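You operate a simulated robot arm through the tools that you are given. There is no shell and no other tool. Be economical: measure what you need, move in short steps, check, and stop when the job is done.

You are at the controls of a simulated robot arm. One attempt, no reset.

TASK
Put one of the order cards from the top board of the steel shelf on the cardboard sheet. Then take the red brush and put it on the plate of the tilt stand. Then close the top drawer of the chest. Then open the middle drawer of the chest, take the neck tag on the top of the grey drawer chest and put it away in the inside of the middle drawer of the chest, then shut the drawer. Then put the label box from the top of the grey drawer chest on the shelf under the gearbox bench. Then take the blue cloth pad on the top of the grey drawer chest and put it away on the bench under the bucket rack. Then take the red marker and leave it on the white changeover card. Then open the strip bin lid. Keep to this order. Set down upright: red brush, label box, red marker.

Only the result counts: the job must be done as asked and must still hold three seconds after the hand-in. Knocking over, shifting, dropping, spilling or breaking anything else fails it. Lids that push on must go on centred and level and be pressed home; caps that screw on are set level and turned clockwise until they are tight. Flat cloth is picked up by pressing the open fingertips on it (5 to 10 N) and closing them slowly along it; thin cloth reads only 2 to 8 mm in the jaws.

THE ROBOT
A 7-joint arm with a three-finger gripper on a trunk, on a base that drives. Base frame: it is fixed to the floor where the robot stands at the start and does not move with it; the origin is under the middle of the robot, x ahead of it, y to its left, z up; the surface under the hand at the start is at about z = 880. Lengths are in mm, angles in rad, forces in N, time in s.
With the tool pointing down near the work surface it reaches from about 420 to 920 mm from the robot's upright axis, wherever it stands. Its first joint turns from -2.897 to 2.897 rad. Places, roughly: bench under the bucket rack [5200, -5600, 800]; blue cloth pad (7x10x3 cm) [4200, 900, 900]; cardboard sheet (38x28x1 cm) [2600, 800, 200]; changeover card [6000, -500, 750]; inside of the middle drawer of the chest [4100, 600, 400]; label box [4250, 500, 1000]; middle drawer of the chest [4200, 600, 400]; neck tag [4250, 750, 750]; order card [750, 0, 1000]; plate of the tilt stand [4000, 2700, 900]; red brush (13x6x13 cm) [3700, 200, 800]; red marker [6000, -500, 1000]; shelf under the gearbox bench [5200, 2700, 300]; strip bin lid [5700, -1100, 900]; top drawer of the chest [4300, 600, 700]. Payload 2.69 kg.
Tool frame: the origin (TCP) lies between the finger pads and is the grasp point; the fingertips stand 29 mm ahead of it; z points along the fingers, y is the line along which they close. The gripper opens to 120 mm. The gripper's body begins 78 mm behind the TCP.
Orientation is that of the tool frame in the base frame, as [roll, pitch, yaw] about the fixed x, y, z axes, in that order (R = Rz(yaw) Ry(pitch) Rx(roll)). With the fingers straight down and closing along the base's y, the tool's x points along the base's -x, its y along +y and its z along -z.

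THE INTERFACE
- The arm moves only by the tool send_rows. Its argument "steps" is a list of rows, each a list of 3 entries, a list of its own where there are three numbers: the shift along the tool's x, y, z in units of 500 mm (1.0 is 500 mm), then the turn, a rotation vector about the tool's x, y, z in units of 45 degrees (1.0 is 45 degrees), then the opening, from 0 (shut) to 1 (fully open). In form: [[[x, y, z], [rx, ry, rz], gripper], ...]. A call has 1 to 8 rows; each row is the pose to reach, as a shift and turn from the pose commanded when the call began, along the tool's axes at that moment. A call with a number of a shift or a turn outside -1 to 1 is refused whole. Each row takes 0.2 s and may step no farther than 50 mm and 0.15 rad from the row before; otherwise, or with a gripper value out of range, the whole call is refused. Where a pose cannot be reached the arm comes as near as it can. A force on the tool above 40 N (or 10 N above the force at the start of the call, whichever is more), or a blocked arm, ends the call early, and 0.2 s more pass. The fingers move at their own pace and stop on an object; they squeeze with about 39 N. The grip force told is the motor's: it shows also when the fingers shut on nothing. Time passes only in rows, and 0.2 s behind the last, so rows that repeat a pose let the fingers close. It gives the time, the measured TCP pose, the force on the tool (base axes), the opening and the grip force at its end, in the units of the frame above (readings bear some noise), with the torque about the TCP (base axes, N m) and any sound that the robot's microphone picked up, and new pictures: "show" is both (left out), scene, wrist or none.
- Cameras (640 x 400 px; columns grow to the right, rows downward): "scene" is now at [243.7, 19, 1311.5]; the picture's right is [0.20, -0.98, 0.00], its down [-0.47, -0.09, -0.88] and it looks along [0.86, 0.17, -0.48] (base axes); focal length 292 px, centre (320, 200). "wrist" rides on the gripper at [63, 0, -104] in the tool frame; the picture's right is [0.00, 1.00, 0.00], its down [-0.83, 0.00, -0.56] and it looks along [-0.56, 0.00, 0.83] (tool axes); focal length 275 px, centre (320, 200). There is no depth. A picture from a camera that has moved, and an enlarged one, comes with that camera's place and axes in the base frame and with its lens.
- move_column(by): slides the trunk up (or, below 0, down) by that many mm; the arm and the scene camera ride with it, the base frame stays. It gives what a move gives, with no picture.
- base_move(legs): drives the robot by 1 to 6 legs, each [ahead, left, turn to the left] in mm, mm and rad, along the robot's own axes; the way and the turn of a leg run together, so that a leg with both is an arc; at most 1500 mm and 3.142 rad a leg. The arm and the cameras ride along, it lands a little off, and it stops where it bumps. It gives what a move gives, and a new picture of the scene camera.
- aim_head(pan, tilt): turns the head with the scene camera to pan (to the left, within 1.501 rad either way) and tilt (down, from -0.506 to 1.204), counted from straight ahead of the robot. It gives what a move gives, and a new picture of the scene camera.
- zoom(camera, box): a new picture of the part [left, top, right, bottom] of that camera's present view, enlarged. No time passes.
- job_done(): hands the job in; it is judged then, once.

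Go step by step. Nothing tells you exact positions but the pictures and the camera data: compare them with the known pose of the tool, close in by small moves and look again before you grip or let go. The budget is 483 turns and 360 pictures, counting those below and the enlarged ones. Unless the task says otherwise, let go and move clear before handing in.

The tools are called after "Request:" as name(argument=value, ...) on one line, values as JSON. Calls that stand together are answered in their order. send_rows: Moves the arm, as the interface text tells. Its arguments: {"type":"object","properties":{"steps":{"type":"array"},"show":{"type":"string","enum":["both","scene","wrist","none"]}},"required":["steps"]} The other tools are called the same way: move_column (by) slides the trunk up or down; base_move (legs) drives the base; aim_head (pan, tilt) turns the head that bears the scene camera; zoom (camera, box) takes an enlarged picture of a part of a camera's view; job_done () hands the job in.

At the start:

```text
time: 0.0
eef_pos: [415.2, 46.6, 1139.3]
ee_rot: [-2.969, -0.001, 3.133]
wrist_force: [-0.5, -0.2, 1.1]
wrist_torque: [0.0, -0.01, 0.03]
width: 120.0
grasp_force: 0.1
trunk travel left (down, up): [-550.0, 63.0]
robot x, y, heading: [4.5, -0.5, 0.001]
head pan, tilt: [0.197, 0.501]
```

scene: 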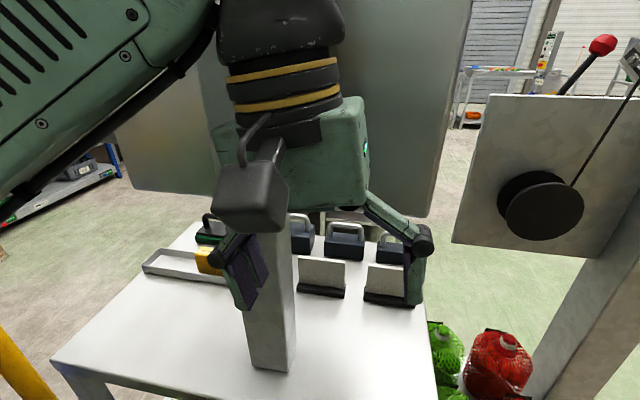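
wrist: 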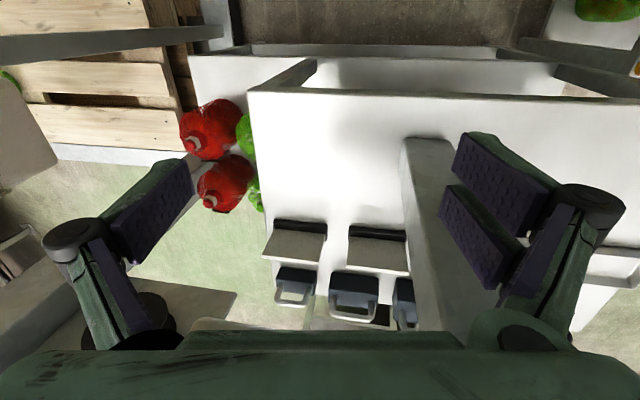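

I see a white board ahead with two cards in black feet, padlocks behind and a post. I'll look closer first.

Request:
zoom(camera="scene", box=[140, 180, 460, 380])

Request:
aim_head(pan=-0.5, tilt=0.5)

Request:
aim_head(pan=0.8, tilt=0.4)

```text
2.00 times, centred on (300, 280) of scene
camera zoom: at [243.7, 19.0, 1311.5], right [0.2, -0.98, 0.0], down [-0.47, -0.09, -0.88], along [0.86, 0.17, -0.48], focal length 584 px, centre (360, 40)
```

zoom: 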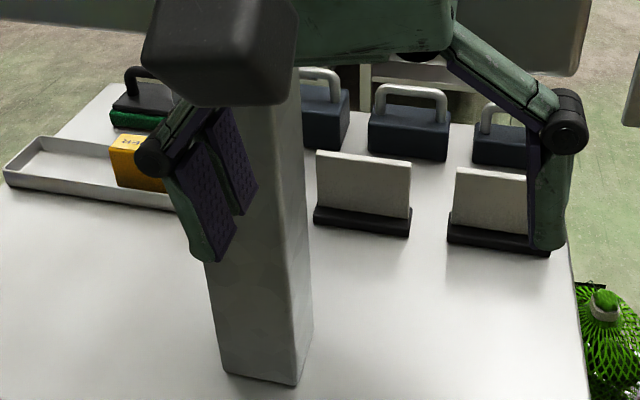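

```text
time: 1.1
eef_pos: [415.8, 46.7, 1138.1]
ee_rot: [-2.962, -0.002, 3.132]
wrist_force: [0.1, 0.0, 0.3]
wrist_torque: [0.0, -0.02, -0.05]
width: 119.9
grasp_force: 0.1
trunk travel left (down, up): [-550.0, 63.0]
robot x, y, heading: [-1.1, 1.4, -0.0]
head pan, tilt: [-0.499, 0.499]
camera scene: at [234.5, -42.4, 1311.6], right [-0.48, -0.88, 0.0], down [-0.42, 0.23, -0.88], along [0.77, -0.42, -0.48], focal length 292 px, centre (320, 200)
```

scene: 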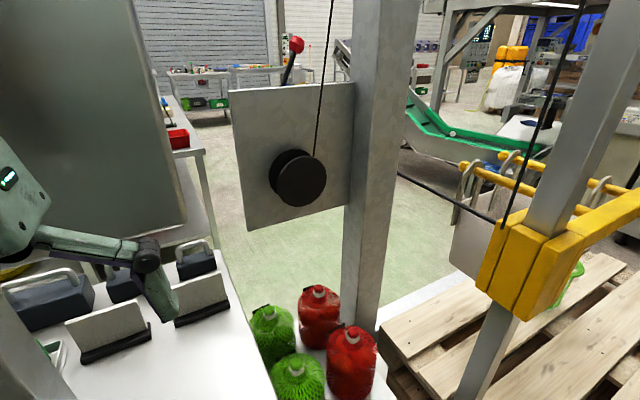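

```text
time: 2.5
eef_pos: [416.6, 47.4, 1138.9]
ee_rot: [-2.962, -0.002, 3.133]
wrist_force: [0.0, -0.6, -0.4]
wrist_torque: [-0.02, 0.0, 0.01]
width: 120.1
grasp_force: 0.0
trunk travel left (down, up): [-550.0, 63.0]
robot x, y, heading: [-0.4, -3.1, 0.002]
head pan, tilt: [0.799, 0.4]
camera scene: at [219.2, 67.5, 1320.7], right [0.72, -0.7, 0.0], down [-0.27, -0.28, -0.92], along [0.64, 0.66, -0.39], focal length 292 px, centre (320, 200)
```

scene: 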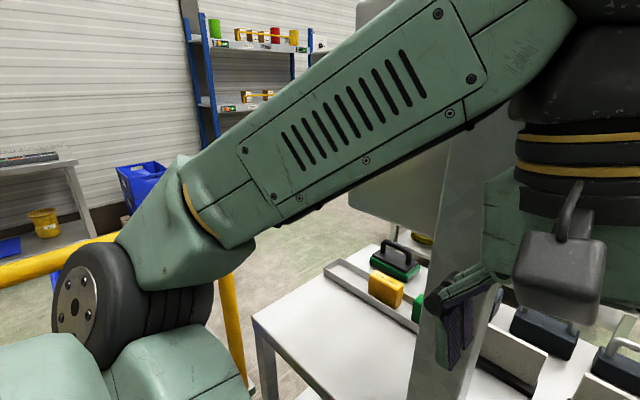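

I make out two cards at about (648, 96) and (653, -36), and a tall post at (490, 147). I'll look around at the surroundings more before moving the arm.

Request:
aim_head(pan=-0.9, tilt=0.9)

Request:
aim_head(pan=0.1, tilt=1.1)

Request:
aim_head(pan=0.2, tilt=-0.3)

Request:
aim_head(pan=1.4, tilt=0.6)

```text
time: 4.3
eef_pos: [416.2, 48.0, 1137.7]
ee_rot: [-2.964, -0.001, 3.133]
wrist_force: [-1.0, 0.3, 0.6]
wrist_torque: [-0.01, 0.0, 0.0]
width: 120.1
grasp_force: 0.0
trunk travel left (down, up): [-550.0, 63.0]
robot x, y, heading: [1.0, 1.7, 0.003]
head pan, tilt: [-0.901, 0.901]
camera scene: at [201.5, -58.0, 1277.7], right [-0.78, -0.62, 0.0], down [-0.49, 0.61, -0.62], along [0.39, -0.49, -0.78], focal length 292 px, centre (320, 200)
```

scene: 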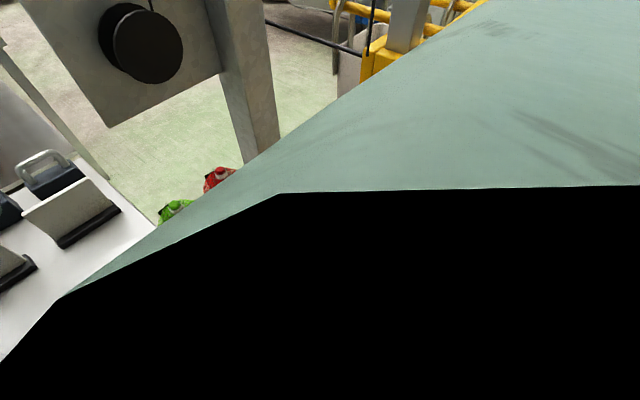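

```text
time: 5.5
eef_pos: [416.3, 48.4, 1139.7]
ee_rot: [-2.963, -0.001, 3.133]
wrist_force: [0.2, -0.7, -0.8]
wrist_torque: [-0.01, -0.02, 0.01]
width: 120.0
grasp_force: 0.2
trunk travel left (down, up): [-550.0, 63.0]
robot x, y, heading: [0.1, -1.3, -0.002]
head pan, tilt: [0.099, 1.1]
camera scene: at [217.4, 7.3, 1263.9], right [0.1, -1.0, 0.0], down [-0.89, -0.09, -0.45], along [0.45, 0.04, -0.89], focal length 292 px, centre (320, 200)
```

scene: 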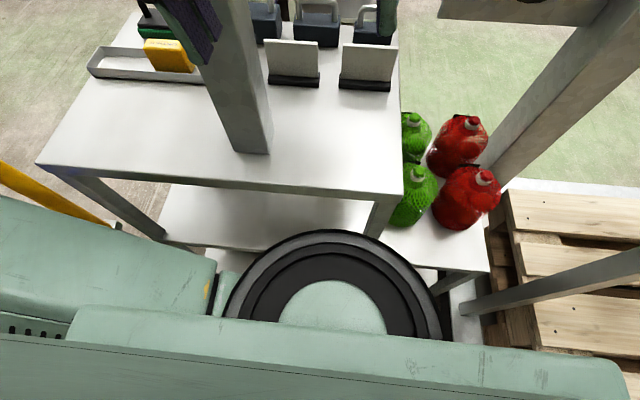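

```text
time: 7.1
eef_pos: [416.0, 48.3, 1137.5]
ee_rot: [-2.963, -0.001, 3.132]
wrist_force: [-0.1, -0.4, -1.2]
wrist_torque: [-0.03, -0.01, 0.0]
width: 120.3
grasp_force: 0.0
trunk travel left (down, up): [-550.0, 63.0]
robot x, y, heading: [3.3, -1.8, 0.005]
head pan, tilt: [0.201, -0.3]
camera scene: at [231.6, 16.8, 1383.1], right [0.2, -0.98, 0.0], down [0.29, 0.06, -0.96], along [0.94, 0.19, 0.3], focal length 292 px, centre (320, 200)
```

scene: 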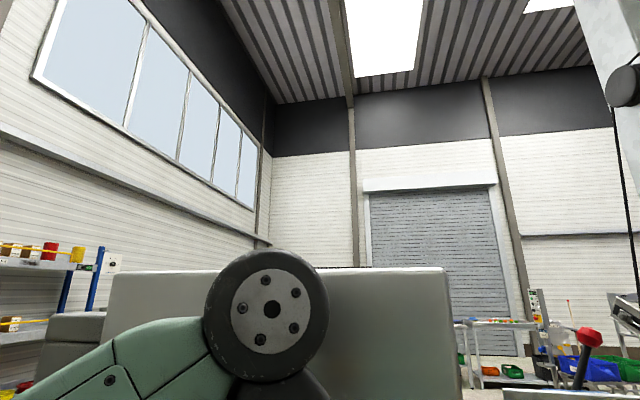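

```text
time: 8.5
eef_pos: [416.9, 48.2, 1139.0]
ee_rot: [-2.964, -0.003, 3.135]
wrist_force: [-1.0, -0.1, 0.1]
wrist_torque: [-0.03, 0.01, 0.01]
width: 120.1
grasp_force: 0.2
trunk travel left (down, up): [-550.0, 63.0]
robot x, y, heading: [-2.5, 2.3, 0.001]
head pan, tilt: [1.4, 0.6]
camera scene: at [169.7, 88.2, 1302.5], right [0.99, -0.17, 0.0], down [-0.1, -0.56, -0.83], along [0.14, 0.81, -0.56], focal length 292 px, centre (320, 200)
```

scene: 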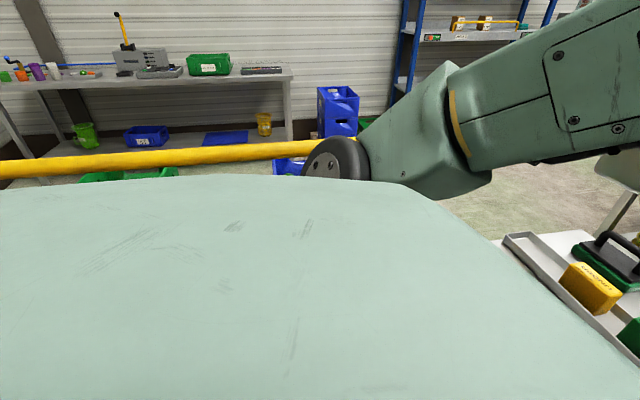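

The steel shelf's forward post blocks the arm's forearm path, so I'll back off for a straighter reach, clear to the right of the post. First the base goes back and a little right.

Request:
base_move(legs=[[-200, 0, 0], [0, -100, 0]])

Request:
aim_head(pan=0.1, tilt=0.5)

```text
time: 11.1
eef_pos: [217.1, -52.7, 1139.2]
ee_rot: [-2.965, -0.002, 3.132]
wrist_force: [0.2, 1.2, 0.2]
wrist_torque: [0.03, 0.01, 0.01]
width: 120.2
grasp_force: 0.0
trunk travel left (down, up): [-550.0, 63.0]
robot x, y, heading: [-198.4, -102.9, 0.001]
head pan, tilt: [1.4, 0.6]
camera scene: at [-29.7, -12.1, 1302.5], right [0.99, -0.17, 0.0], down [-0.1, -0.56, -0.83], along [0.14, 0.81, -0.56], focal length 292 px, centre (320, 200)
```

scene: 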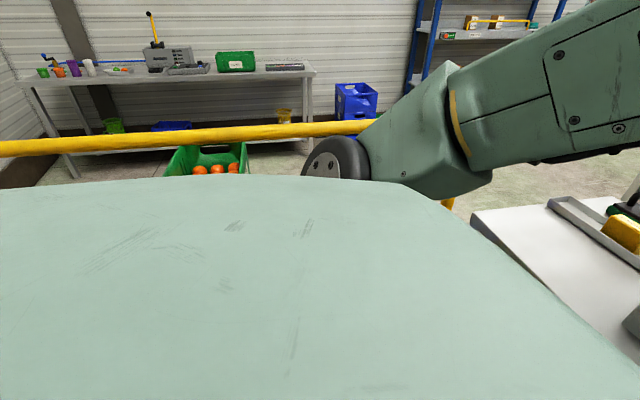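

```text
time: 12.6
eef_pos: [216.7, -51.3, 1139.0]
ee_rot: [-2.963, -0.001, 3.133]
wrist_force: [0.5, -0.2, 0.0]
wrist_torque: [-0.01, -0.01, -0.05]
width: 120.0
grasp_force: 0.1
trunk travel left (down, up): [-550.0, 63.0]
robot x, y, heading: [-198.6, -99.6, -0.002]
head pan, tilt: [0.099, 0.499]
camera scene: at [45.6, -90.0, 1311.6], right [0.1, -1.0, 0.0], down [-0.48, -0.05, -0.88], along [0.87, 0.09, -0.48], focal length 292 px, centre (320, 200)
```

scene: 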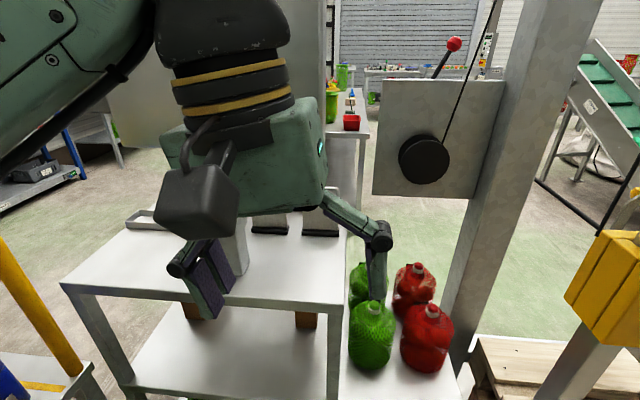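

The surroundings are clear behind the cards. I'll level the tool and turn it a quarter so that the fingers close along x.

Request:
send_rows(steps=[[[0, 0, 0], [-0.113, 0, 0], 1], [[0, 0, 0], [-0.227, 0, 0], 1]], show="none")

Request:
send_rows(steps=[[[0, 0, 0], [0, 0, 0.17], 1], [[0, 0, 0], [0, 0, 0.34], 1], [[0, 0, 0], [0, 0, 0.51], 1], [[0, 0, 0], [0, 0, 0.68], 1], [[0, 0, 0], [0, 0, 0.85], 1], [[0, 0, 0], [0, 0, 1.0], 1]], show="none")

Request:
send_rows(steps=[[[0, 0, 0], [0, 0, 0.17], 1], [[0, 0, 0], [0, 0, 0.34], 1], [[0, 0, 0], [0, 0, 0.51], 1], [[0, 0, 0], [0, 0, 0.68], 1], [[0, 0, 0], [0, 0, 0.85], 1], [[0, 0, 0], [0, 0, 1.0], 1]])

```text
time: 13.3
eef_pos: [216.9, -30.1, 1131.4]
ee_rot: [-2.981, 0.008, 3.117]
wrist_force: [0.6, 0.2, 0.6]
wrist_torque: [-0.01, -0.01, -0.03]
width: 120.0
grasp_force: 0.0
trunk travel left (down, up): [-550.0, 63.0]
robot x, y, heading: [-199.0, -99.3, -0.002]
head pan, tilt: [0.099, 0.499]
stopped in row 2: the arm was blocked; the commanded pose is now the measured one
```

```text
time: 14.7
eef_pos: [216.0, -29.6, 1131.2]
ee_rot: [-3.037, 0.119, 2.341]
wrist_force: [-0.1, 0.7, -0.3]
wrist_torque: [0.01, -0.05, 0.0]
width: 119.9
grasp_force: 0.0
trunk travel left (down, up): [-550.0, 63.0]
robot x, y, heading: [-201.9, -99.7, 0.003]
head pan, tilt: [0.099, 0.499]
```

```text
time: 16.1
eef_pos: [167.8, -125.3, 1099.4]
ee_rot: [3.136, 0.157, 1.546]
wrist_force: [0.6, 0.8, -0.4]
wrist_torque: [-0.04, 0.01, 0.01]
width: 120.0
grasp_force: 0.1
out of reach, approached as far as the arm can: row 1, 2, 3, 4, 5, 6
trunk travel left (down, up): [-550.0, 63.0]
robot x, y, heading: [-200.1, -99.0, -0.001]
head pan, tilt: [0.099, 0.499]
camera scene: at [45.6, -90.1, 1311.6], right [0.1, -1.0, 0.0], down [-0.48, -0.05, -0.88], along [0.87, 0.09, -0.48], focal length 292 px, centre (320, 200)
camera wrist: at [167.5, -47.1, 1189.9], right [1.0, -0.02, 0.01], down [-0.02, -0.73, 0.68], along [-0.01, -0.68, -0.73], focal length 275 px, centre (320, 200)
```

scene: 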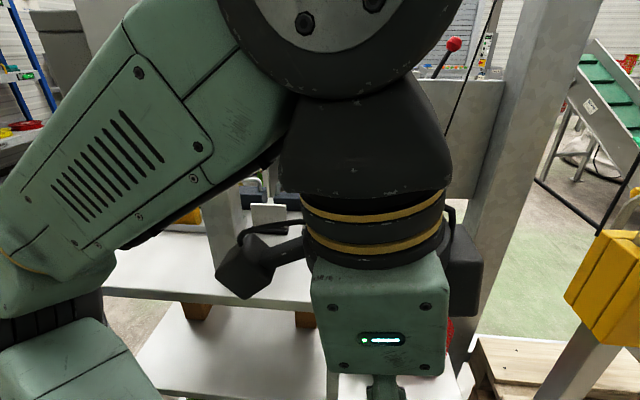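
wrist: 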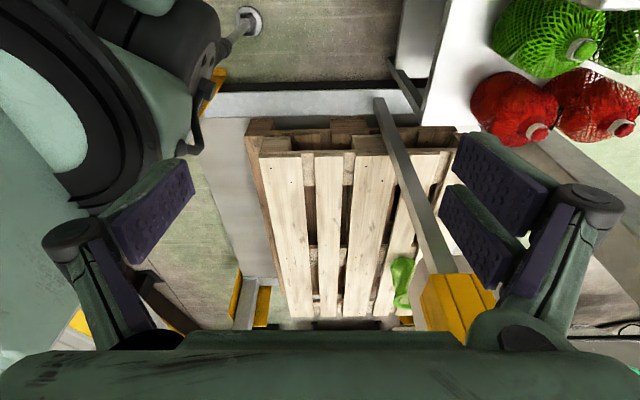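

The arm was at its inner limit there. I'll move the hand forward toward the shelf and level it on the way, staying right of the post.

Request:
send_rows(steps=[[[0, 0.08, 0], [0, 0, 0], 1], [[0, 0.16, 0], [0, 0, 0], 1], [[0, 0.24, -0.02], [0, 0.05, 0], 1], [[0, 0.32, -0.04], [0, 0.1, 0], 1], [[0, 0.4, -0.06], [0, 0.15, 0], 1], [[0, 0.48, -0.08], [0, 0.2, 0], 1], [[0, 0.56, -0.1], [0, 0.2, 0], 1]])

```text
time: 17.7
eef_pos: [279.3, -234.6, 1062.8]
ee_rot: [3.135, -0.001, 1.548]
wrist_force: [0.0, 0.7, 0.5]
wrist_torque: [0.02, 0.0, -0.02]
width: 120.0
grasp_force: 0.1
out of reach, approached as far as the arm can: row 1, 2, 3, 4, 5, 6, 7
trunk travel left (down, up): [-550.0, 63.0]
robot x, y, heading: [-199.7, -103.2, 0.0]
head pan, tilt: [0.099, 0.499]
camera scene: at [45.5, -89.8, 1311.6], right [0.1, -1.0, 0.0], down [-0.48, -0.05, -0.88], along [0.87, 0.09, -0.48], focal length 292 px, centre (320, 200)
camera wrist: at [279.3, -172.1, 1164.5], right [1.0, -0.02, 0.01], down [-0.02, -0.83, 0.56], along [0.0, -0.56, -0.83], focal length 275 px, centre (320, 200)
```

scene: 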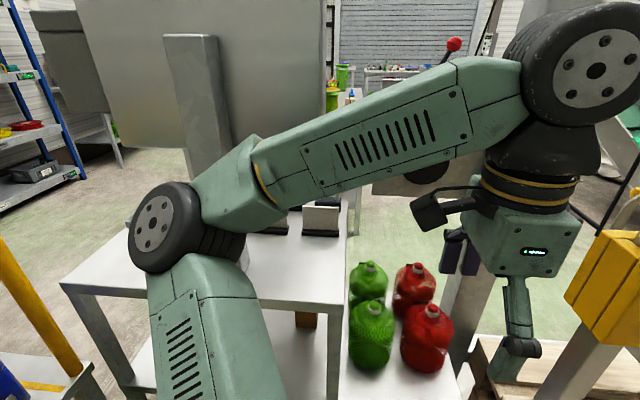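
wrist: 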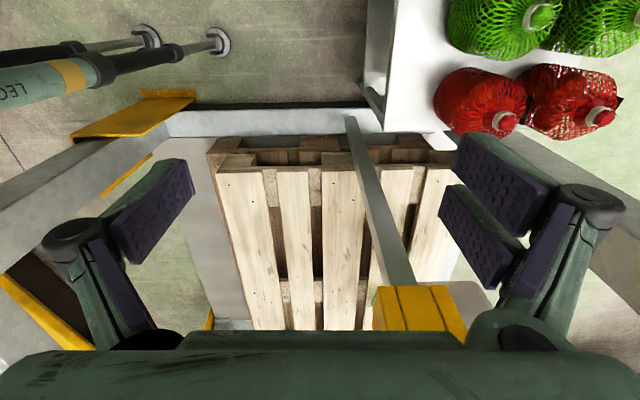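

The yaw choice runs into the wrist limit. I'll undo it and turn the other way, toward yaw −1.57.

Request:
send_rows(steps=[[[0.05, 0, -0.02], [0, 0, -0.17], 1], [[0.1, 0.0, -0.04], [0, 0, -0.34], 1], [[0.15, 0.0, -0.06], [0, 0, -0.51], 1], [[0.2, 0.0, -0.08], [0, 0, -0.68], 1], [[0.25, 0.0, -0.1], [0, 0, -0.85], 1], [[0.3, 0.0, -0.12], [0, 0, -1.0], 1]], show="none")

Request:
send_rows(steps=[[[0, 0, 0], [0, 0, -0.17], 1], [[0, 0, 0], [0, 0, -0.34], 1], [[0, 0, 0], [0, 0, -0.51], 1], [[0, 0, 0], [0, 0, -0.68], 1], [[0, 0, 0], [0, 0, -0.85], 1], [[0, 0, 0], [0, 0, -1.0], 1]], show="none")

Request:
send_rows(steps=[[[0, 0, 0], [0, 0, -0.17], 1], [[0, 0, 0], [0, 0, -0.34], 1], [[0, 0, 0], [0, 0, -0.51], 1], [[0, 0, 0], [0, 0, -0.68], 1], [[0, 0, 0], [0, 0, -0.85], 1], [[0, 0, 0], [0, 0, -1.0], 1]], show="scene")

```text
time: 19.1
eef_pos: [285.7, -89.1, 1116.5]
ee_rot: [-3.135, 0.004, 2.311]
wrist_force: [0.0, 0.1, 0.2]
wrist_torque: [-0.02, -0.01, -0.01]
width: 120.3
grasp_force: 0.0
trunk travel left (down, up): [-550.0, 63.0]
robot x, y, heading: [-200.1, -95.9, -0.004]
head pan, tilt: [0.099, 0.499]
```

```text
time: 20.5
eef_pos: [283.5, -87.5, 1118.9]
ee_rot: [-3.129, 0.005, 3.101]
wrist_force: [-0.4, -0.2, 0.0]
wrist_torque: [-0.01, 0.0, -0.01]
width: 120.0
grasp_force: 0.0
trunk travel left (down, up): [-550.0, 63.0]
robot x, y, heading: [-198.3, -98.9, -0.003]
head pan, tilt: [0.099, 0.499]
```

```text
time: 21.9
eef_pos: [283.8, -84.9, 1118.3]
ee_rot: [-3.13, -0.01, -2.392]
wrist_force: [-0.2, 0.3, 0.5]
wrist_torque: [0.01, 0.04, -0.01]
width: 120.1
grasp_force: 0.0
trunk travel left (down, up): [-550.0, 63.0]
robot x, y, heading: [-195.5, -97.8, 0.004]
head pan, tilt: [0.099, 0.499]
camera scene: at [45.6, -89.9, 1311.6], right [0.1, -1.0, 0.0], down [-0.48, -0.05, -0.88], along [0.87, 0.09, -0.48], focal length 292 px, centre (320, 200)
```

scene: 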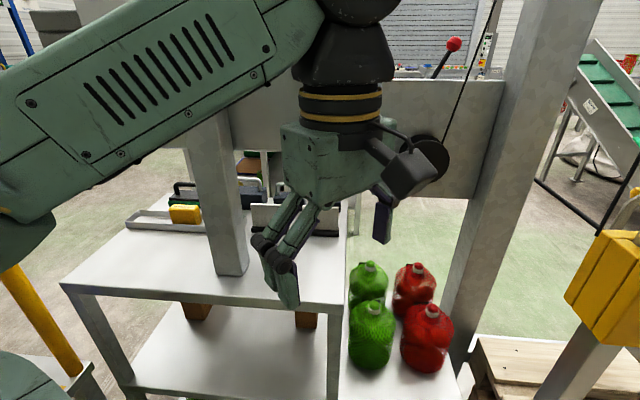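

Works this way. I'll finish the turn and look.

Request:
send_rows(steps=[[[0, 0, 0], [0, 0, -0.17], 1], [[0, 0, 0], [0, 0, -0.34], 1], [[0, 0, 0], [0, 0, -0.51], 1], [[0, 0, 0], [0, 0, -0.68], 1], [[0, 0, 0], [0, 0, -0.85], 1], [[0, 0, 0], [0.01, 0.01, -1.0], 1]], show="none")

Request:
send_rows(steps=[[[0, -0.1, 0], [0, 0, -0.04], 1], [[0, -0.2, 0], [0, 0, -0.04], 1], [[0, -0.3, 0], [0, 0, -0.04], 1], [[0, -0.4, 0], [0, 0, -0.04], 1], [[0, -0.48, 0], [0, 0, -0.04], 1]])

```text
time: 23.3
eef_pos: [282.6, -87.0, 1117.7]
ee_rot: [-3.136, -0.021, -1.61]
wrist_force: [0.1, 0.3, 0.4]
wrist_torque: [-0.03, 0.0, 0.01]
width: 120.1
grasp_force: 0.0
trunk travel left (down, up): [-550.0, 63.0]
robot x, y, heading: [-202.5, -97.3, -0.001]
head pan, tilt: [0.099, 0.499]
```

```text
time: 24.5
eef_pos: [520.6, -89.7, 1122.9]
ee_rot: [-3.13, -0.009, -1.565]
wrist_force: [-6.4, -1.5, -4.4]
wrist_torque: [-0.1, -0.52, 0.34]
width: 119.8
grasp_force: 0.0
trunk travel left (down, up): [-550.0, 63.0]
robot x, y, heading: [-196.8, -101.1, -0.004]
head pan, tilt: [0.099, 0.499]
camera scene: at [43.8, -89.9, 1311.7], right [0.1, -1.0, 0.0], down [-0.48, -0.05, -0.88], along [0.87, 0.09, -0.48], focal length 292 px, centre (320, 200)
camera wrist: at [519.0, -151.5, 1225.3], right [-1.0, -0.01, -0.01], down [-0.02, 0.84, 0.55], along [0.0, 0.55, -0.84], focal length 275 px, centre (320, 200)
```

scene: 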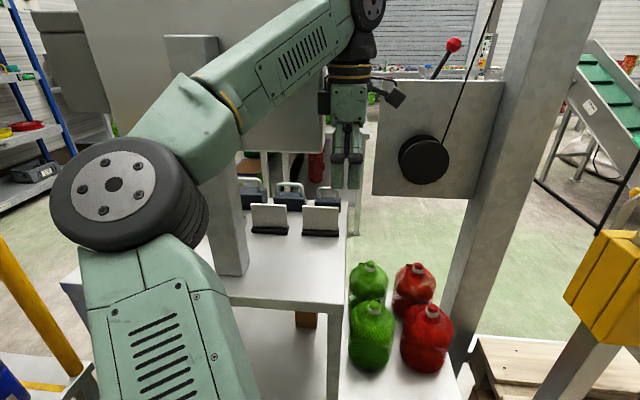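
wrist: 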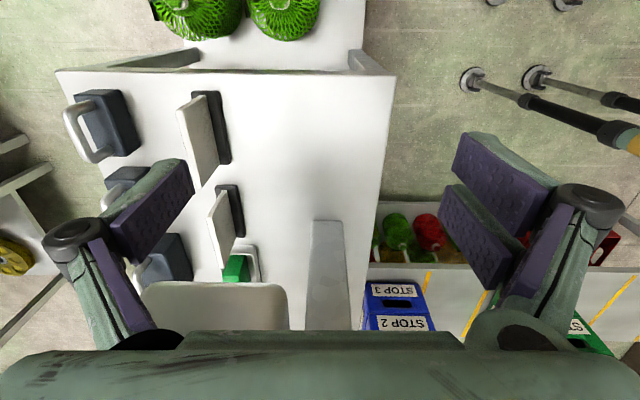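

There is a slight force reading; I'll check whether it persists (the forearm might touch the post).

Request:
send_rows(steps=[[[0, 0, 0], [0, 0, 0], 1]], show="none")

Request:
zoom(camera="scene", box=[140, 0, 400, 280])

```text
time: 24.9
eef_pos: [519.1, -90.8, 1121.7]
ee_rot: [-3.129, -0.008, -1.564]
wrist_force: [-13.2, -0.8, -2.9]
wrist_torque: [-0.07, -1.15, 0.58]
width: 120.1
grasp_force: 0.1
trunk travel left (down, up): [-550.0, 63.0]
robot x, y, heading: [-202.3, -100.2, -0.005]
head pan, tilt: [0.099, 0.499]
```

```text
1.43 times, centred on (270, 140) of scene
camera zoom: at [44.3, -89.9, 1311.8], right [0.1, -1.0, 0.0], down [-0.48, -0.05, -0.88], along [0.87, 0.09, -0.48], focal length 417 px, centre (391, 286)
```

zoom: 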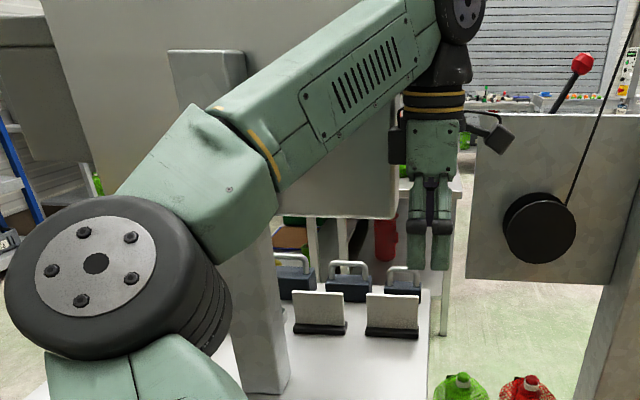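

The hand is touching a steel panel hanging behind the post (its lower right corner is near (530, −55, 1145)). So I'll back off and reach under it with a slanted hand, gripping the right card (y −80…11) by its side edges.

Request:
send_rows(steps=[[[0, 0.05, 0], [0, 0, 0], 1], [[0, 0.1, 0], [0, 0, 0], 1], [[0, 0.2, 0], [0, 0, 0.0], 1], [[0, 0.3, 0], [0, 0, 0.17], 1], [[0, 0.38, 0], [0, 0, 0.34], 1], [[0, 0.4, 0], [0, 0, 0.51], 1], [[0, 0.4, 0], [0, 0, 0.68], 1], [[0, 0.4, 0], [0, 0, 0.85], 1]], show="scene")

Request:
send_rows(steps=[[[0, 0, 0], [0, 0, 0.17], 1], [[0, 0, 0], [0, 0, 0.34], 1], [[0, 0, 0], [0, 0, 0.51], 1], [[0, 0, 0], [0, 0, 0.68], 1], [[0, 0, 0], [0, 0, 0.85], 1], [[0, 0, 0], [0, 0, 1.0], 1]], show="none")

```text
time: 26.7
eef_pos: [321.8, -91.2, 1119.9]
ee_rot: [-3.127, -0.001, -2.233]
wrist_force: [-0.5, -0.4, -0.5]
wrist_torque: [0.01, -0.02, 0.04]
width: 120.2
grasp_force: 0.1
trunk travel left (down, up): [-550.0, 63.0]
robot x, y, heading: [-202.7, -98.6, -0.004]
head pan, tilt: [0.099, 0.499]
camera scene: at [45.6, -89.9, 1311.6], right [0.1, -1.0, 0.0], down [-0.48, -0.05, -0.88], along [0.87, 0.09, -0.48], focal length 292 px, centre (320, 200)
```

scene: 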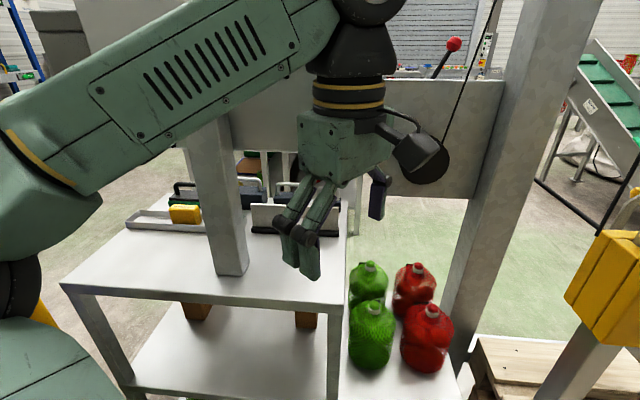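

```text
time: 28.1
eef_pos: [322.9, -91.3, 1119.5]
ee_rot: [-3.132, 0.008, -3.019]
wrist_force: [-0.3, -0.2, -0.2]
wrist_torque: [-0.01, 0.0, 0.03]
width: 120.0
grasp_force: 0.0
trunk travel left (down, up): [-550.0, 63.0]
robot x, y, heading: [-198.4, -99.8, 0.001]
head pan, tilt: [0.099, 0.499]
```

Now pitch the hand forward about 50° while staying in front of the shelf.

Request:
send_rows(steps=[[[0, 0, 0], [0, 0, 0.157], 1]], show="none")

Request:
send_rows(steps=[[[0, 0, 0], [0, -0.16, 0], 1], [[0, 0, 0], [0, -0.32, 0], 1], [[0, 0, 0], [0, -0.48, 0], 1], [[0, 0, 0], [0, -0.64, 0], 1], [[0, 0, 0], [0, -0.8, 0], 1], [[0, 0, 0], [0, -0.96, 0], 1]])

```text
time: 28.5
eef_pos: [322.7, -90.8, 1119.9]
ee_rot: [-3.134, 0.01, 3.141]
wrist_force: [-0.4, 0.0, 0.1]
wrist_torque: [-0.03, -0.01, -0.02]
width: 120.1
grasp_force: 0.2
trunk travel left (down, up): [-550.0, 63.0]
robot x, y, heading: [-199.6, -100.6, -0.001]
head pan, tilt: [0.099, 0.499]
```

```text
time: 29.9
eef_pos: [322.6, -91.9, 1119.9]
ee_rot: [-3.13, 0.767, -3.132]
wrist_force: [0.5, 1.0, -0.7]
wrist_torque: [-0.01, 0.02, 0.0]
width: 119.8
grasp_force: 0.1
trunk travel left (down, up): [-550.0, 63.0]
robot x, y, heading: [-197.1, -99.3, -0.002]
head pan, tilt: [0.099, 0.499]
camera scene: at [45.5, -89.9, 1311.6], right [0.1, -1.0, 0.0], down [-0.48, -0.05, -0.88], along [0.87, 0.09, -0.48], focal length 292 px, centre (320, 200)
camera wrist: at [203.3, -91.0, 1149.8], right [-0.01, 1.0, -0.01], down [0.21, 0.01, 0.98], along [0.98, 0.0, -0.21], focal length 275 px, centre (320, 200)
```

scene: 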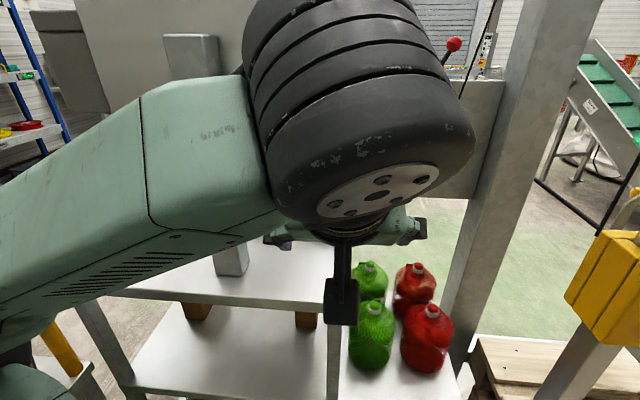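
wrist: 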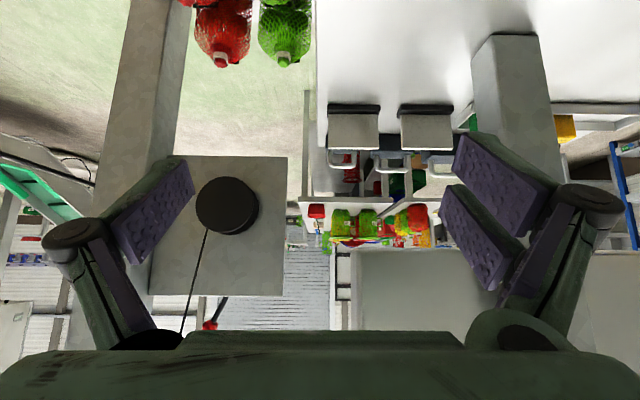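

Card centre is about (652, −34), z 892–965. I'll shift the base 100 to the right so the forearm clears the post, then go to a stand-off below the panel edge.

Request:
base_move(legs=[[0, -100, 0]])

Request:
send_rows(steps=[[[0, 0, 0], [0, -0.15, 0], 0.9], [[0, 0, 0], [0, -0.297, 0], 0.9]], show="none")

```text
time: 30.9
eef_pos: [322.4, -123.0, 1117.6]
ee_rot: [-3.131, 0.765, -3.134]
wrist_force: [-0.4, 0.2, 0.8]
wrist_torque: [-0.03, -0.02, 0.02]
width: 120.1
grasp_force: 0.0
trunk travel left (down, up): [-550.0, 63.0]
robot x, y, heading: [-199.8, -132.7, 0.003]
head pan, tilt: [0.099, 0.499]
stopped in leg 1: the robot was blocked; the commanded pose is now the measured one
camera scene: at [45.8, -121.6, 1311.5], right [0.1, -1.0, 0.0], down [-0.48, -0.05, -0.88], along [0.87, 0.08, -0.48], focal length 292 px, centre (320, 200)
```

scene: 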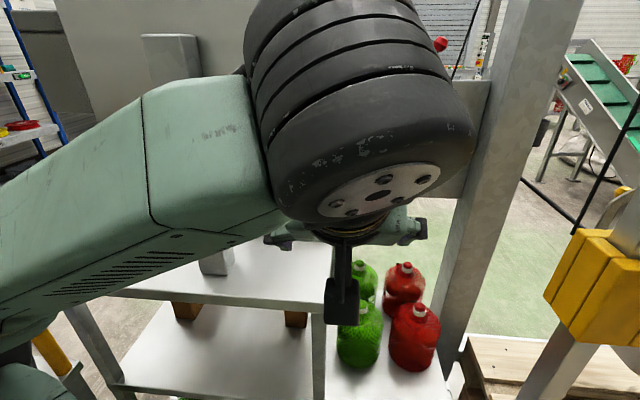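

```text
time: 31.5
eef_pos: [320.5, -123.7, 1119.9]
ee_rot: [-3.125, 1.001, -3.128]
wrist_force: [0.3, -0.6, 0.6]
wrist_torque: [-0.02, -0.01, -0.02]
width: 108.2
grasp_force: 0.1
trunk travel left (down, up): [-550.0, 63.0]
robot x, y, heading: [-198.5, -131.6, -0.0]
head pan, tilt: [0.099, 0.499]
```

The base bumped something at its right at y −132, so I'll stay there. Now to the stand-off before the card.

Request:
send_rows(steps=[[[0.01, 0.036, 0.08], [0, 0, 0], 0.9], [[0.02, 0.072, 0.16], [0, 0, 0], 0.9], [[0.03, 0.108, 0.24], [0, 0, 0], 0.9], [[0.04, 0.144, 0.32], [0, 0, 0], 0.9], [[0.054, 0.18, 0.41], [0, 0, 0], 0.9]])

```text
time: 32.7
eef_pos: [480.7, -35.2, 985.0]
ee_rot: [-3.126, 1.0, -3.128]
wrist_force: [-0.9, 0.7, 0.0]
wrist_torque: [0.0, 0.03, 0.04]
width: 107.9
grasp_force: 0.1
trunk travel left (down, up): [-550.0, 63.0]
robot x, y, heading: [-198.3, -132.5, -0.008]
head pan, tilt: [0.099, 0.499]
camera scene: at [45.9, -122.0, 1311.5], right [0.1, -1.0, 0.0], down [-0.48, -0.05, -0.88], along [0.87, 0.08, -0.48], focal length 292 px, centre (320, 200)
camera wrist: at [357.8, -35.1, 987.4], right [0.0, 1.0, -0.01], down [-0.02, 0.01, 1.0], along [1.0, 0.0, 0.02], focal length 275 px, centre (320, 200)
```

scene: 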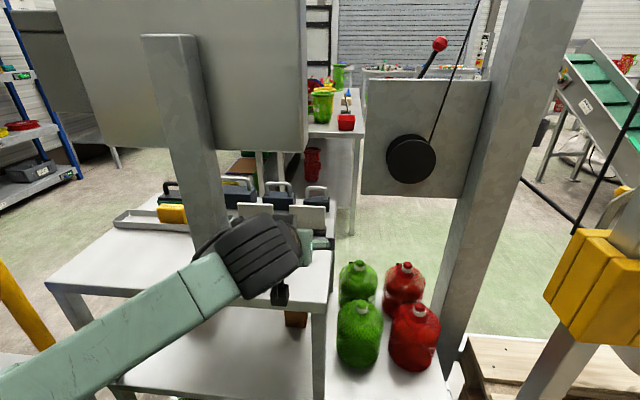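
wrist: 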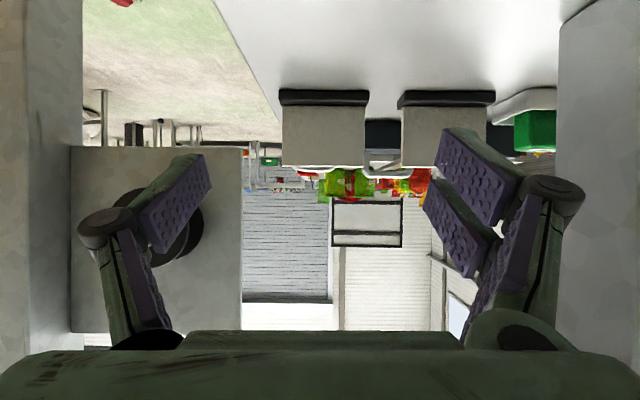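

Card centre sits at y ≈ −31. I'll advance in two steps with a check.

Request:
send_rows(steps=[[[-0.023, 0.008, 0.087], [0, 0, 0], 0.9], [[-0.046, 0.008, 0.174], [0, 0, 0], 0.9], [[-0.063, 0.008, 0.235], [0, 0, 0], 0.9]])

```text
time: 33.5
eef_pos: [597.4, -32.7, 948.8]
ee_rot: [-3.129, 0.999, -3.132]
wrist_force: [0.2, -0.7, 0.5]
wrist_torque: [-0.04, -0.03, 0.03]
width: 108.1
grasp_force: 0.1
trunk travel left (down, up): [-550.0, 63.0]
robot x, y, heading: [-199.7, -130.1, -0.003]
head pan, tilt: [0.099, 0.499]
camera scene: at [45.9, -122.1, 1311.5], right [0.1, -1.0, 0.0], down [-0.48, -0.05, -0.88], along [0.87, 0.08, -0.48], focal length 292 px, centre (320, 200)
camera wrist: at [473.9, -32.0, 950.1], right [0.0, 1.0, -0.01], down [-0.02, 0.01, 1.0], along [1.0, 0.0, 0.02], focal length 275 px, centre (320, 200)
```

scene: 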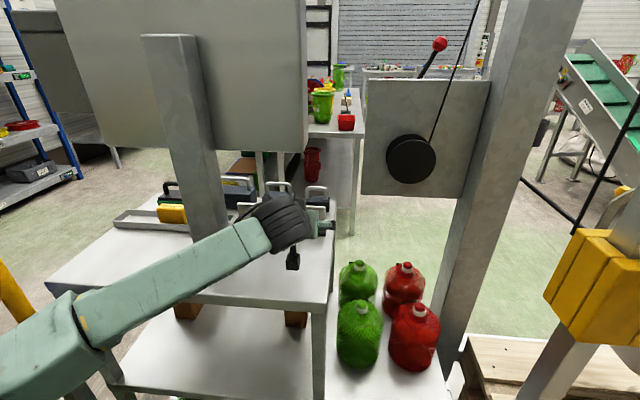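
wrist: 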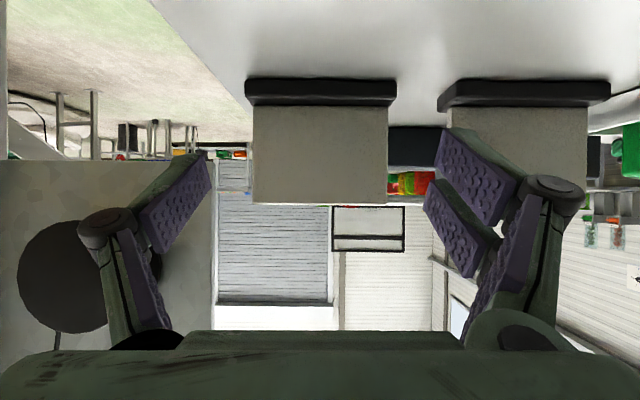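

Aligned. Final advance, then close on the card's edges.

Request:
send_rows(steps=[[[-0.014, 0, 0.056], [0, 0, 0], 0.9], [[-0.027, 0, 0.112], [0, 0, 0], 0.9], [[-0.027, 0, 0.112], [0, 0, 0], 0.8], [[-0.027, 0, 0.112], [0, 0, 0], 0.65], [[-0.027, 0, 0.112], [0, 0, 0], 0.6]])

```text
time: 34.7
eef_pos: [650.2, -34.0, 929.2]
ee_rot: [-3.127, 0.999, -3.129]
wrist_force: [0.3, -0.1, -0.4]
wrist_torque: [0.02, -0.02, 0.01]
width: 89.7
grasp_force: 30.2
trunk travel left (down, up): [-550.0, 63.0]
robot x, y, heading: [-197.5, -127.2, -0.005]
head pan, tilt: [0.099, 0.499]
camera scene: at [45.7, -122.0, 1311.6], right [0.1, -1.0, 0.0], down [-0.48, -0.05, -0.88], along [0.87, 0.08, -0.48], focal length 292 px, centre (320, 200)
camera wrist: at [527.7, -32.1, 931.8], right [0.0, 1.0, -0.01], down [-0.02, 0.01, 1.0], along [1.0, 0.0, 0.02], focal length 275 px, centre (320, 200)
```

scene: 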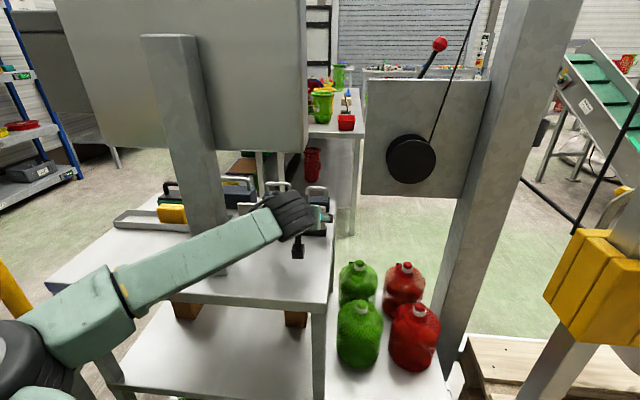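
wrist: 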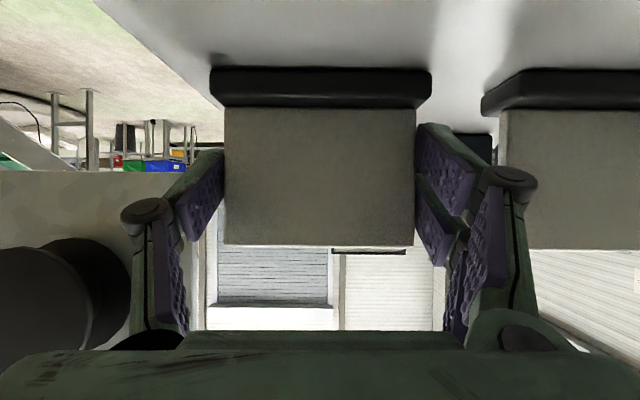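

Gripped at 90 mm. I'll lift a little and back out below the panel.

Request:
send_rows(steps=[[[-0.025, 0, -0.016], [0, 0, 0], 0.6], [[-0.05, 0, -0.032], [0, 0, 0], 0.6], [[-0.03, 0, -0.1], [0, 0, 0], 0.6], [[-0.01, 0, -0.17], [0, 0, 0], 0.6], [[0.0, 0, -0.25], [0, 0, 0], 0.6], [[0.01, 0, -0.33], [0, 0, 0], 0.6], [[0.02, 0, -0.41], [0, 0, 0], 0.6], [[0.02, -0.02, -0.49], [0, 0, 0], 0.6]])

```text
time: 36.5
eef_pos: [436.9, -40.2, 1052.6]
ee_rot: [-3.126, 0.998, -3.128]
wrist_force: [-0.6, 0.2, -0.8]
wrist_torque: [0.01, 0.02, 0.0]
width: 89.1
grasp_force: 39.3
trunk travel left (down, up): [-550.0, 63.0]
robot x, y, heading: [-200.6, -128.8, -0.004]
head pan, tilt: [0.099, 0.499]
camera scene: at [45.6, -122.0, 1311.6], right [0.1, -1.0, 0.0], down [-0.48, -0.05, -0.88], along [0.87, 0.08, -0.48], focal length 292 px, centre (320, 200)
camera wrist: at [314.7, -40.0, 1054.7], right [0.0, 1.0, -0.01], down [-0.02, 0.01, 1.0], along [1.0, 0.0, 0.02], focal length 275 px, centre (320, 200)
```

scene: 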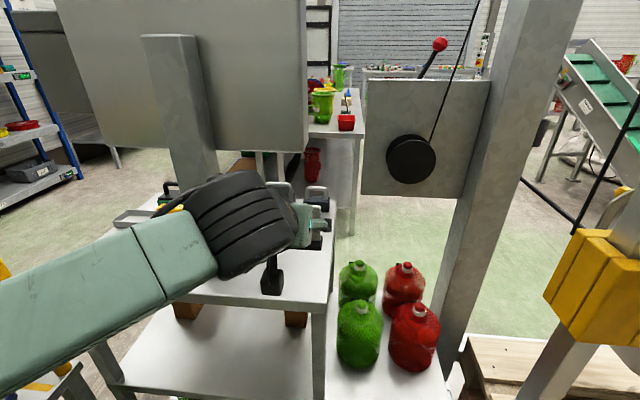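
wrist: 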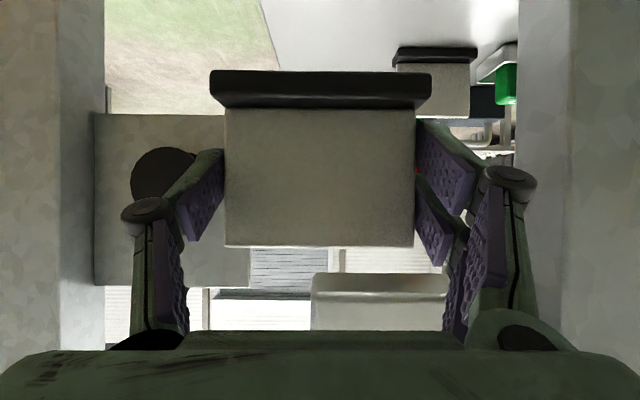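

Card is held well. I'll retract the hand close in and look to the left for a driving route.

Request:
send_rows(steps=[[[0.01, -0.02, -0.08], [0, 0, 0], 0.6], [[0.02, -0.04, -0.16], [0, 0, 0], 0.6], [[0.04, -0.06, -0.24], [0, 0, 0], 0.6], [[0.06, -0.08, -0.32], [0, 0, 0], 0.6]], show="none")

Request:
aim_head(pan=0.5, tilt=0.1)

Request:
aim_head(pan=1.2, tilt=0.3)

Request:
aim_head(pan=-1.2, tilt=0.3)

```text
time: 37.7
eef_pos: [302.9, -79.8, 1080.3]
ee_rot: [-3.1, 0.882, -3.112]
wrist_force: [-0.1, -1.7, -1.4]
wrist_torque: [-0.02, 0.01, -0.02]
width: 89.3
grasp_force: 38.9
trunk travel left (down, up): [-550.0, 63.0]
robot x, y, heading: [-199.4, -130.5, -0.003]
head pan, tilt: [0.099, 0.499]
stopped in row 4: the arm was blocked; the commanded pose is now the measured one
```

```text
time: 38.6
eef_pos: [302.3, -79.7, 1079.7]
ee_rot: [-3.1, 0.884, -3.114]
wrist_force: [-0.4, 0.3, -0.9]
wrist_torque: [-0.01, 0.02, 0.01]
width: 89.4
grasp_force: 39.5
trunk travel left (down, up): [-550.0, 63.0]
robot x, y, heading: [-200.9, -129.6, -0.007]
head pan, tilt: [0.499, 0.099]
camera scene: at [36.3, -87.0, 1348.6], right [0.48, -0.88, 0.0], down [-0.09, -0.05, -0.99], along [0.88, 0.47, -0.1], focal length 292 px, centre (320, 200)
```

scene: 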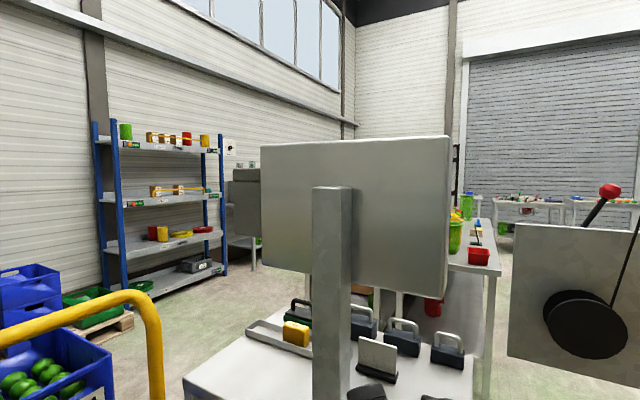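

```text
time: 39.7
eef_pos: [301.6, -79.5, 1081.0]
ee_rot: [-3.1, 0.883, -3.112]
wrist_force: [0.6, -0.2, -0.2]
wrist_torque: [0.05, 0.01, -0.01]
width: 89.2
grasp_force: 38.7
trunk travel left (down, up): [-550.0, 63.0]
robot x, y, heading: [-202.6, -135.7, -0.001]
head pan, tilt: [1.201, 0.3]
camera scene: at [-10.6, -43.9, 1330.0], right [0.93, -0.36, 0.0], down [-0.11, -0.28, -0.96], along [0.35, 0.89, -0.3], focal length 292 px, centre (320, 200)
```

scene: 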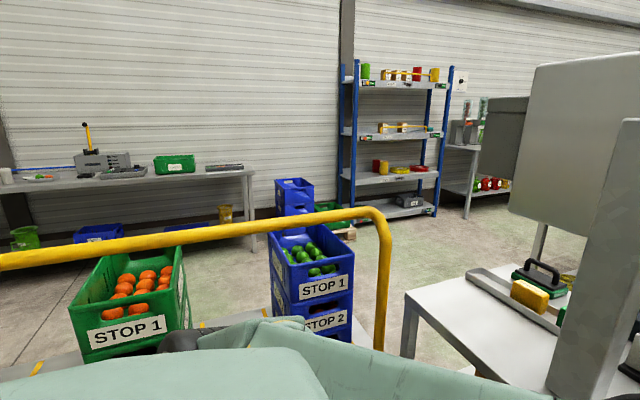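

```text
time: 41.9
eef_pos: [302.8, -78.5, 1080.5]
ee_rot: [-3.1, 0.883, -3.111]
wrist_force: [-0.7, -0.5, -1.3]
wrist_torque: [-0.01, 0.03, 0.02]
width: 89.2
grasp_force: 38.9
trunk travel left (down, up): [-550.0, 63.0]
robot x, y, heading: [-200.6, -132.3, 0.003]
head pan, tilt: [-1.201, 0.3]
camera scene: at [-11.1, -217.9, 1330.0], right [-0.93, -0.36, 0.0], down [-0.11, 0.28, -0.96], along [0.34, -0.89, -0.3], focal length 292 px, centre (320, 200)
```

scene: 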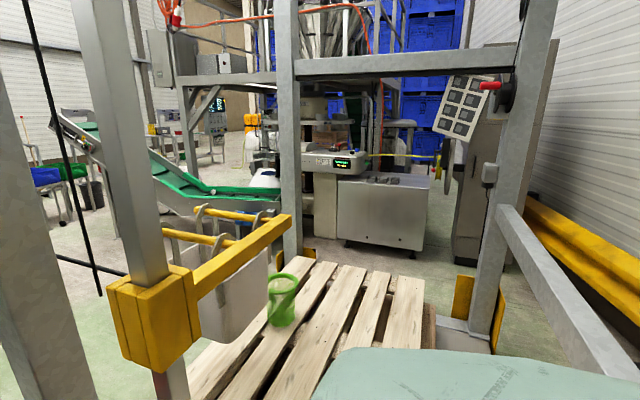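

I'm between a crate trolley (left) and a pallet frame (right). I'll look further back on both sides.

Request:
aim_head(pan=1.5, tilt=0.2)

Request:
aim_head(pan=-1.5, tilt=0.3)

```text
time: 44.3
eef_pos: [301.2, -79.2, 1081.0]
ee_rot: [-3.099, 0.882, -3.111]
wrist_force: [0.0, -0.3, -1.7]
wrist_torque: [0.0, -0.01, -0.03]
width: 89.2
grasp_force: 39.0
trunk travel left (down, up): [-550.0, 63.0]
robot x, y, heading: [-201.0, -131.1, -0.001]
head pan, tilt: [1.499, 0.201]
camera scene: at [-37.8, -37.9, 1339.2], right [1.0, -0.07, 0.0], down [-0.01, -0.2, -0.98], along [0.07, 0.98, -0.2], focal length 292 px, centre (320, 200)
```

scene: 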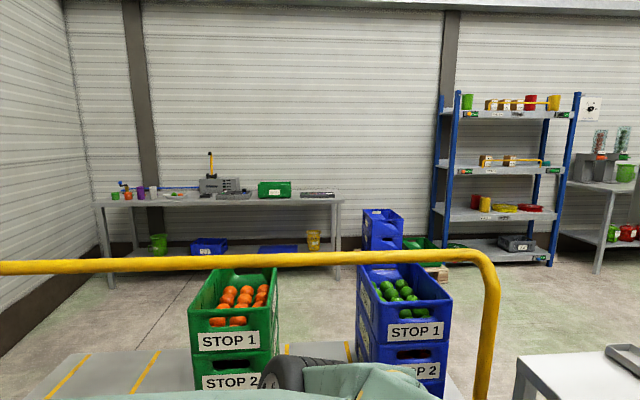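

```text
time: 46.9
eef_pos: [301.6, -79.9, 1081.4]
ee_rot: [-3.1, 0.883, -3.111]
wrist_force: [-0.4, 0.9, -1.5]
wrist_torque: [0.02, 0.02, 0.0]
width: 89.0
grasp_force: 39.4
trunk travel left (down, up): [-550.0, 63.0]
robot x, y, heading: [-203.2, -132.2, -0.005]
head pan, tilt: [-1.499, 0.3]
camera scene: at [-38.2, -224.0, 1330.0], right [-1.0, -0.07, 0.0], down [-0.02, 0.29, -0.96], along [0.07, -0.95, -0.3], focal length 292 px, centre (320, 200)
```

scene: 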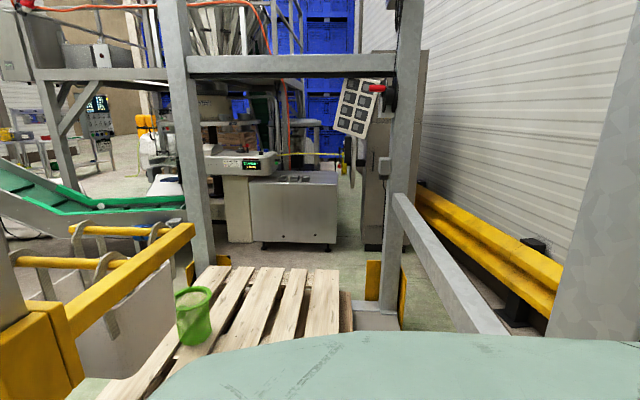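

Rail at y≈455 blocks the left, the shelf blocks ahead; free floor is behind. I'll shift slightly left, back out, and look.

Request:
base_move(legs=[[0, 50, 0], [-800, 0, 0]])

Request:
aim_head(pan=1.3, tilt=0.4)

```text
time: 51.9
eef_pos: [-501.1, -26.9, 1081.1]
ee_rot: [-3.1, 0.881, -3.109]
wrist_force: [0.2, 0.2, -1.4]
wrist_torque: [-0.03, 0.01, -0.02]
width: 89.1
grasp_force: 39.0
trunk travel left (down, up): [-550.0, 63.0]
robot x, y, heading: [-1004.4, -80.7, 0.002]
head pan, tilt: [-1.499, 0.3]
camera scene: at [-842.2, -172.4, 1330.0], right [-1.0, -0.07, 0.0], down [-0.02, 0.29, -0.96], along [0.07, -0.95, -0.3], focal length 292 px, centre (320, 200)
```

scene: 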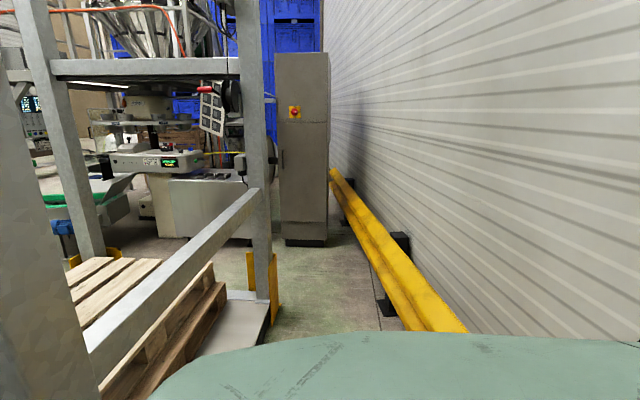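

```text
time: 54.3
eef_pos: [-502.7, -26.4, 1080.8]
ee_rot: [-3.099, 0.881, -3.109]
wrist_force: [-1.1, -0.8, -0.6]
wrist_torque: [-0.03, -0.01, 0.01]
width: 89.0
grasp_force: 38.7
trunk travel left (down, up): [-550.0, 63.0]
robot x, y, heading: [-1000.1, -77.9, -0.005]
head pan, tilt: [1.3, 0.4]
camera scene: at [-824.0, 10.0, 1320.7], right [0.96, -0.27, 0.0], down [-0.1, -0.38, -0.92], along [0.25, 0.89, -0.39], focal length 292 px, centre (320, 200)
```

scene: 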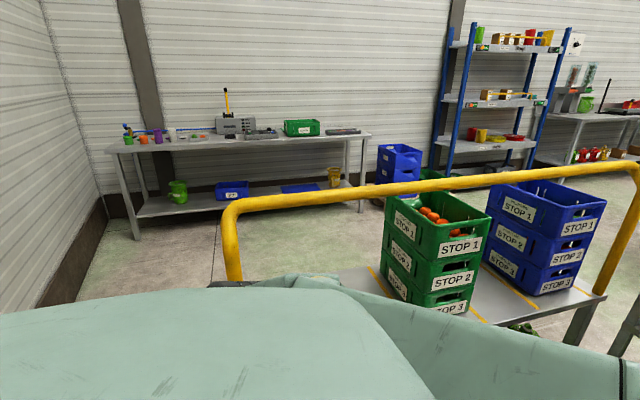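

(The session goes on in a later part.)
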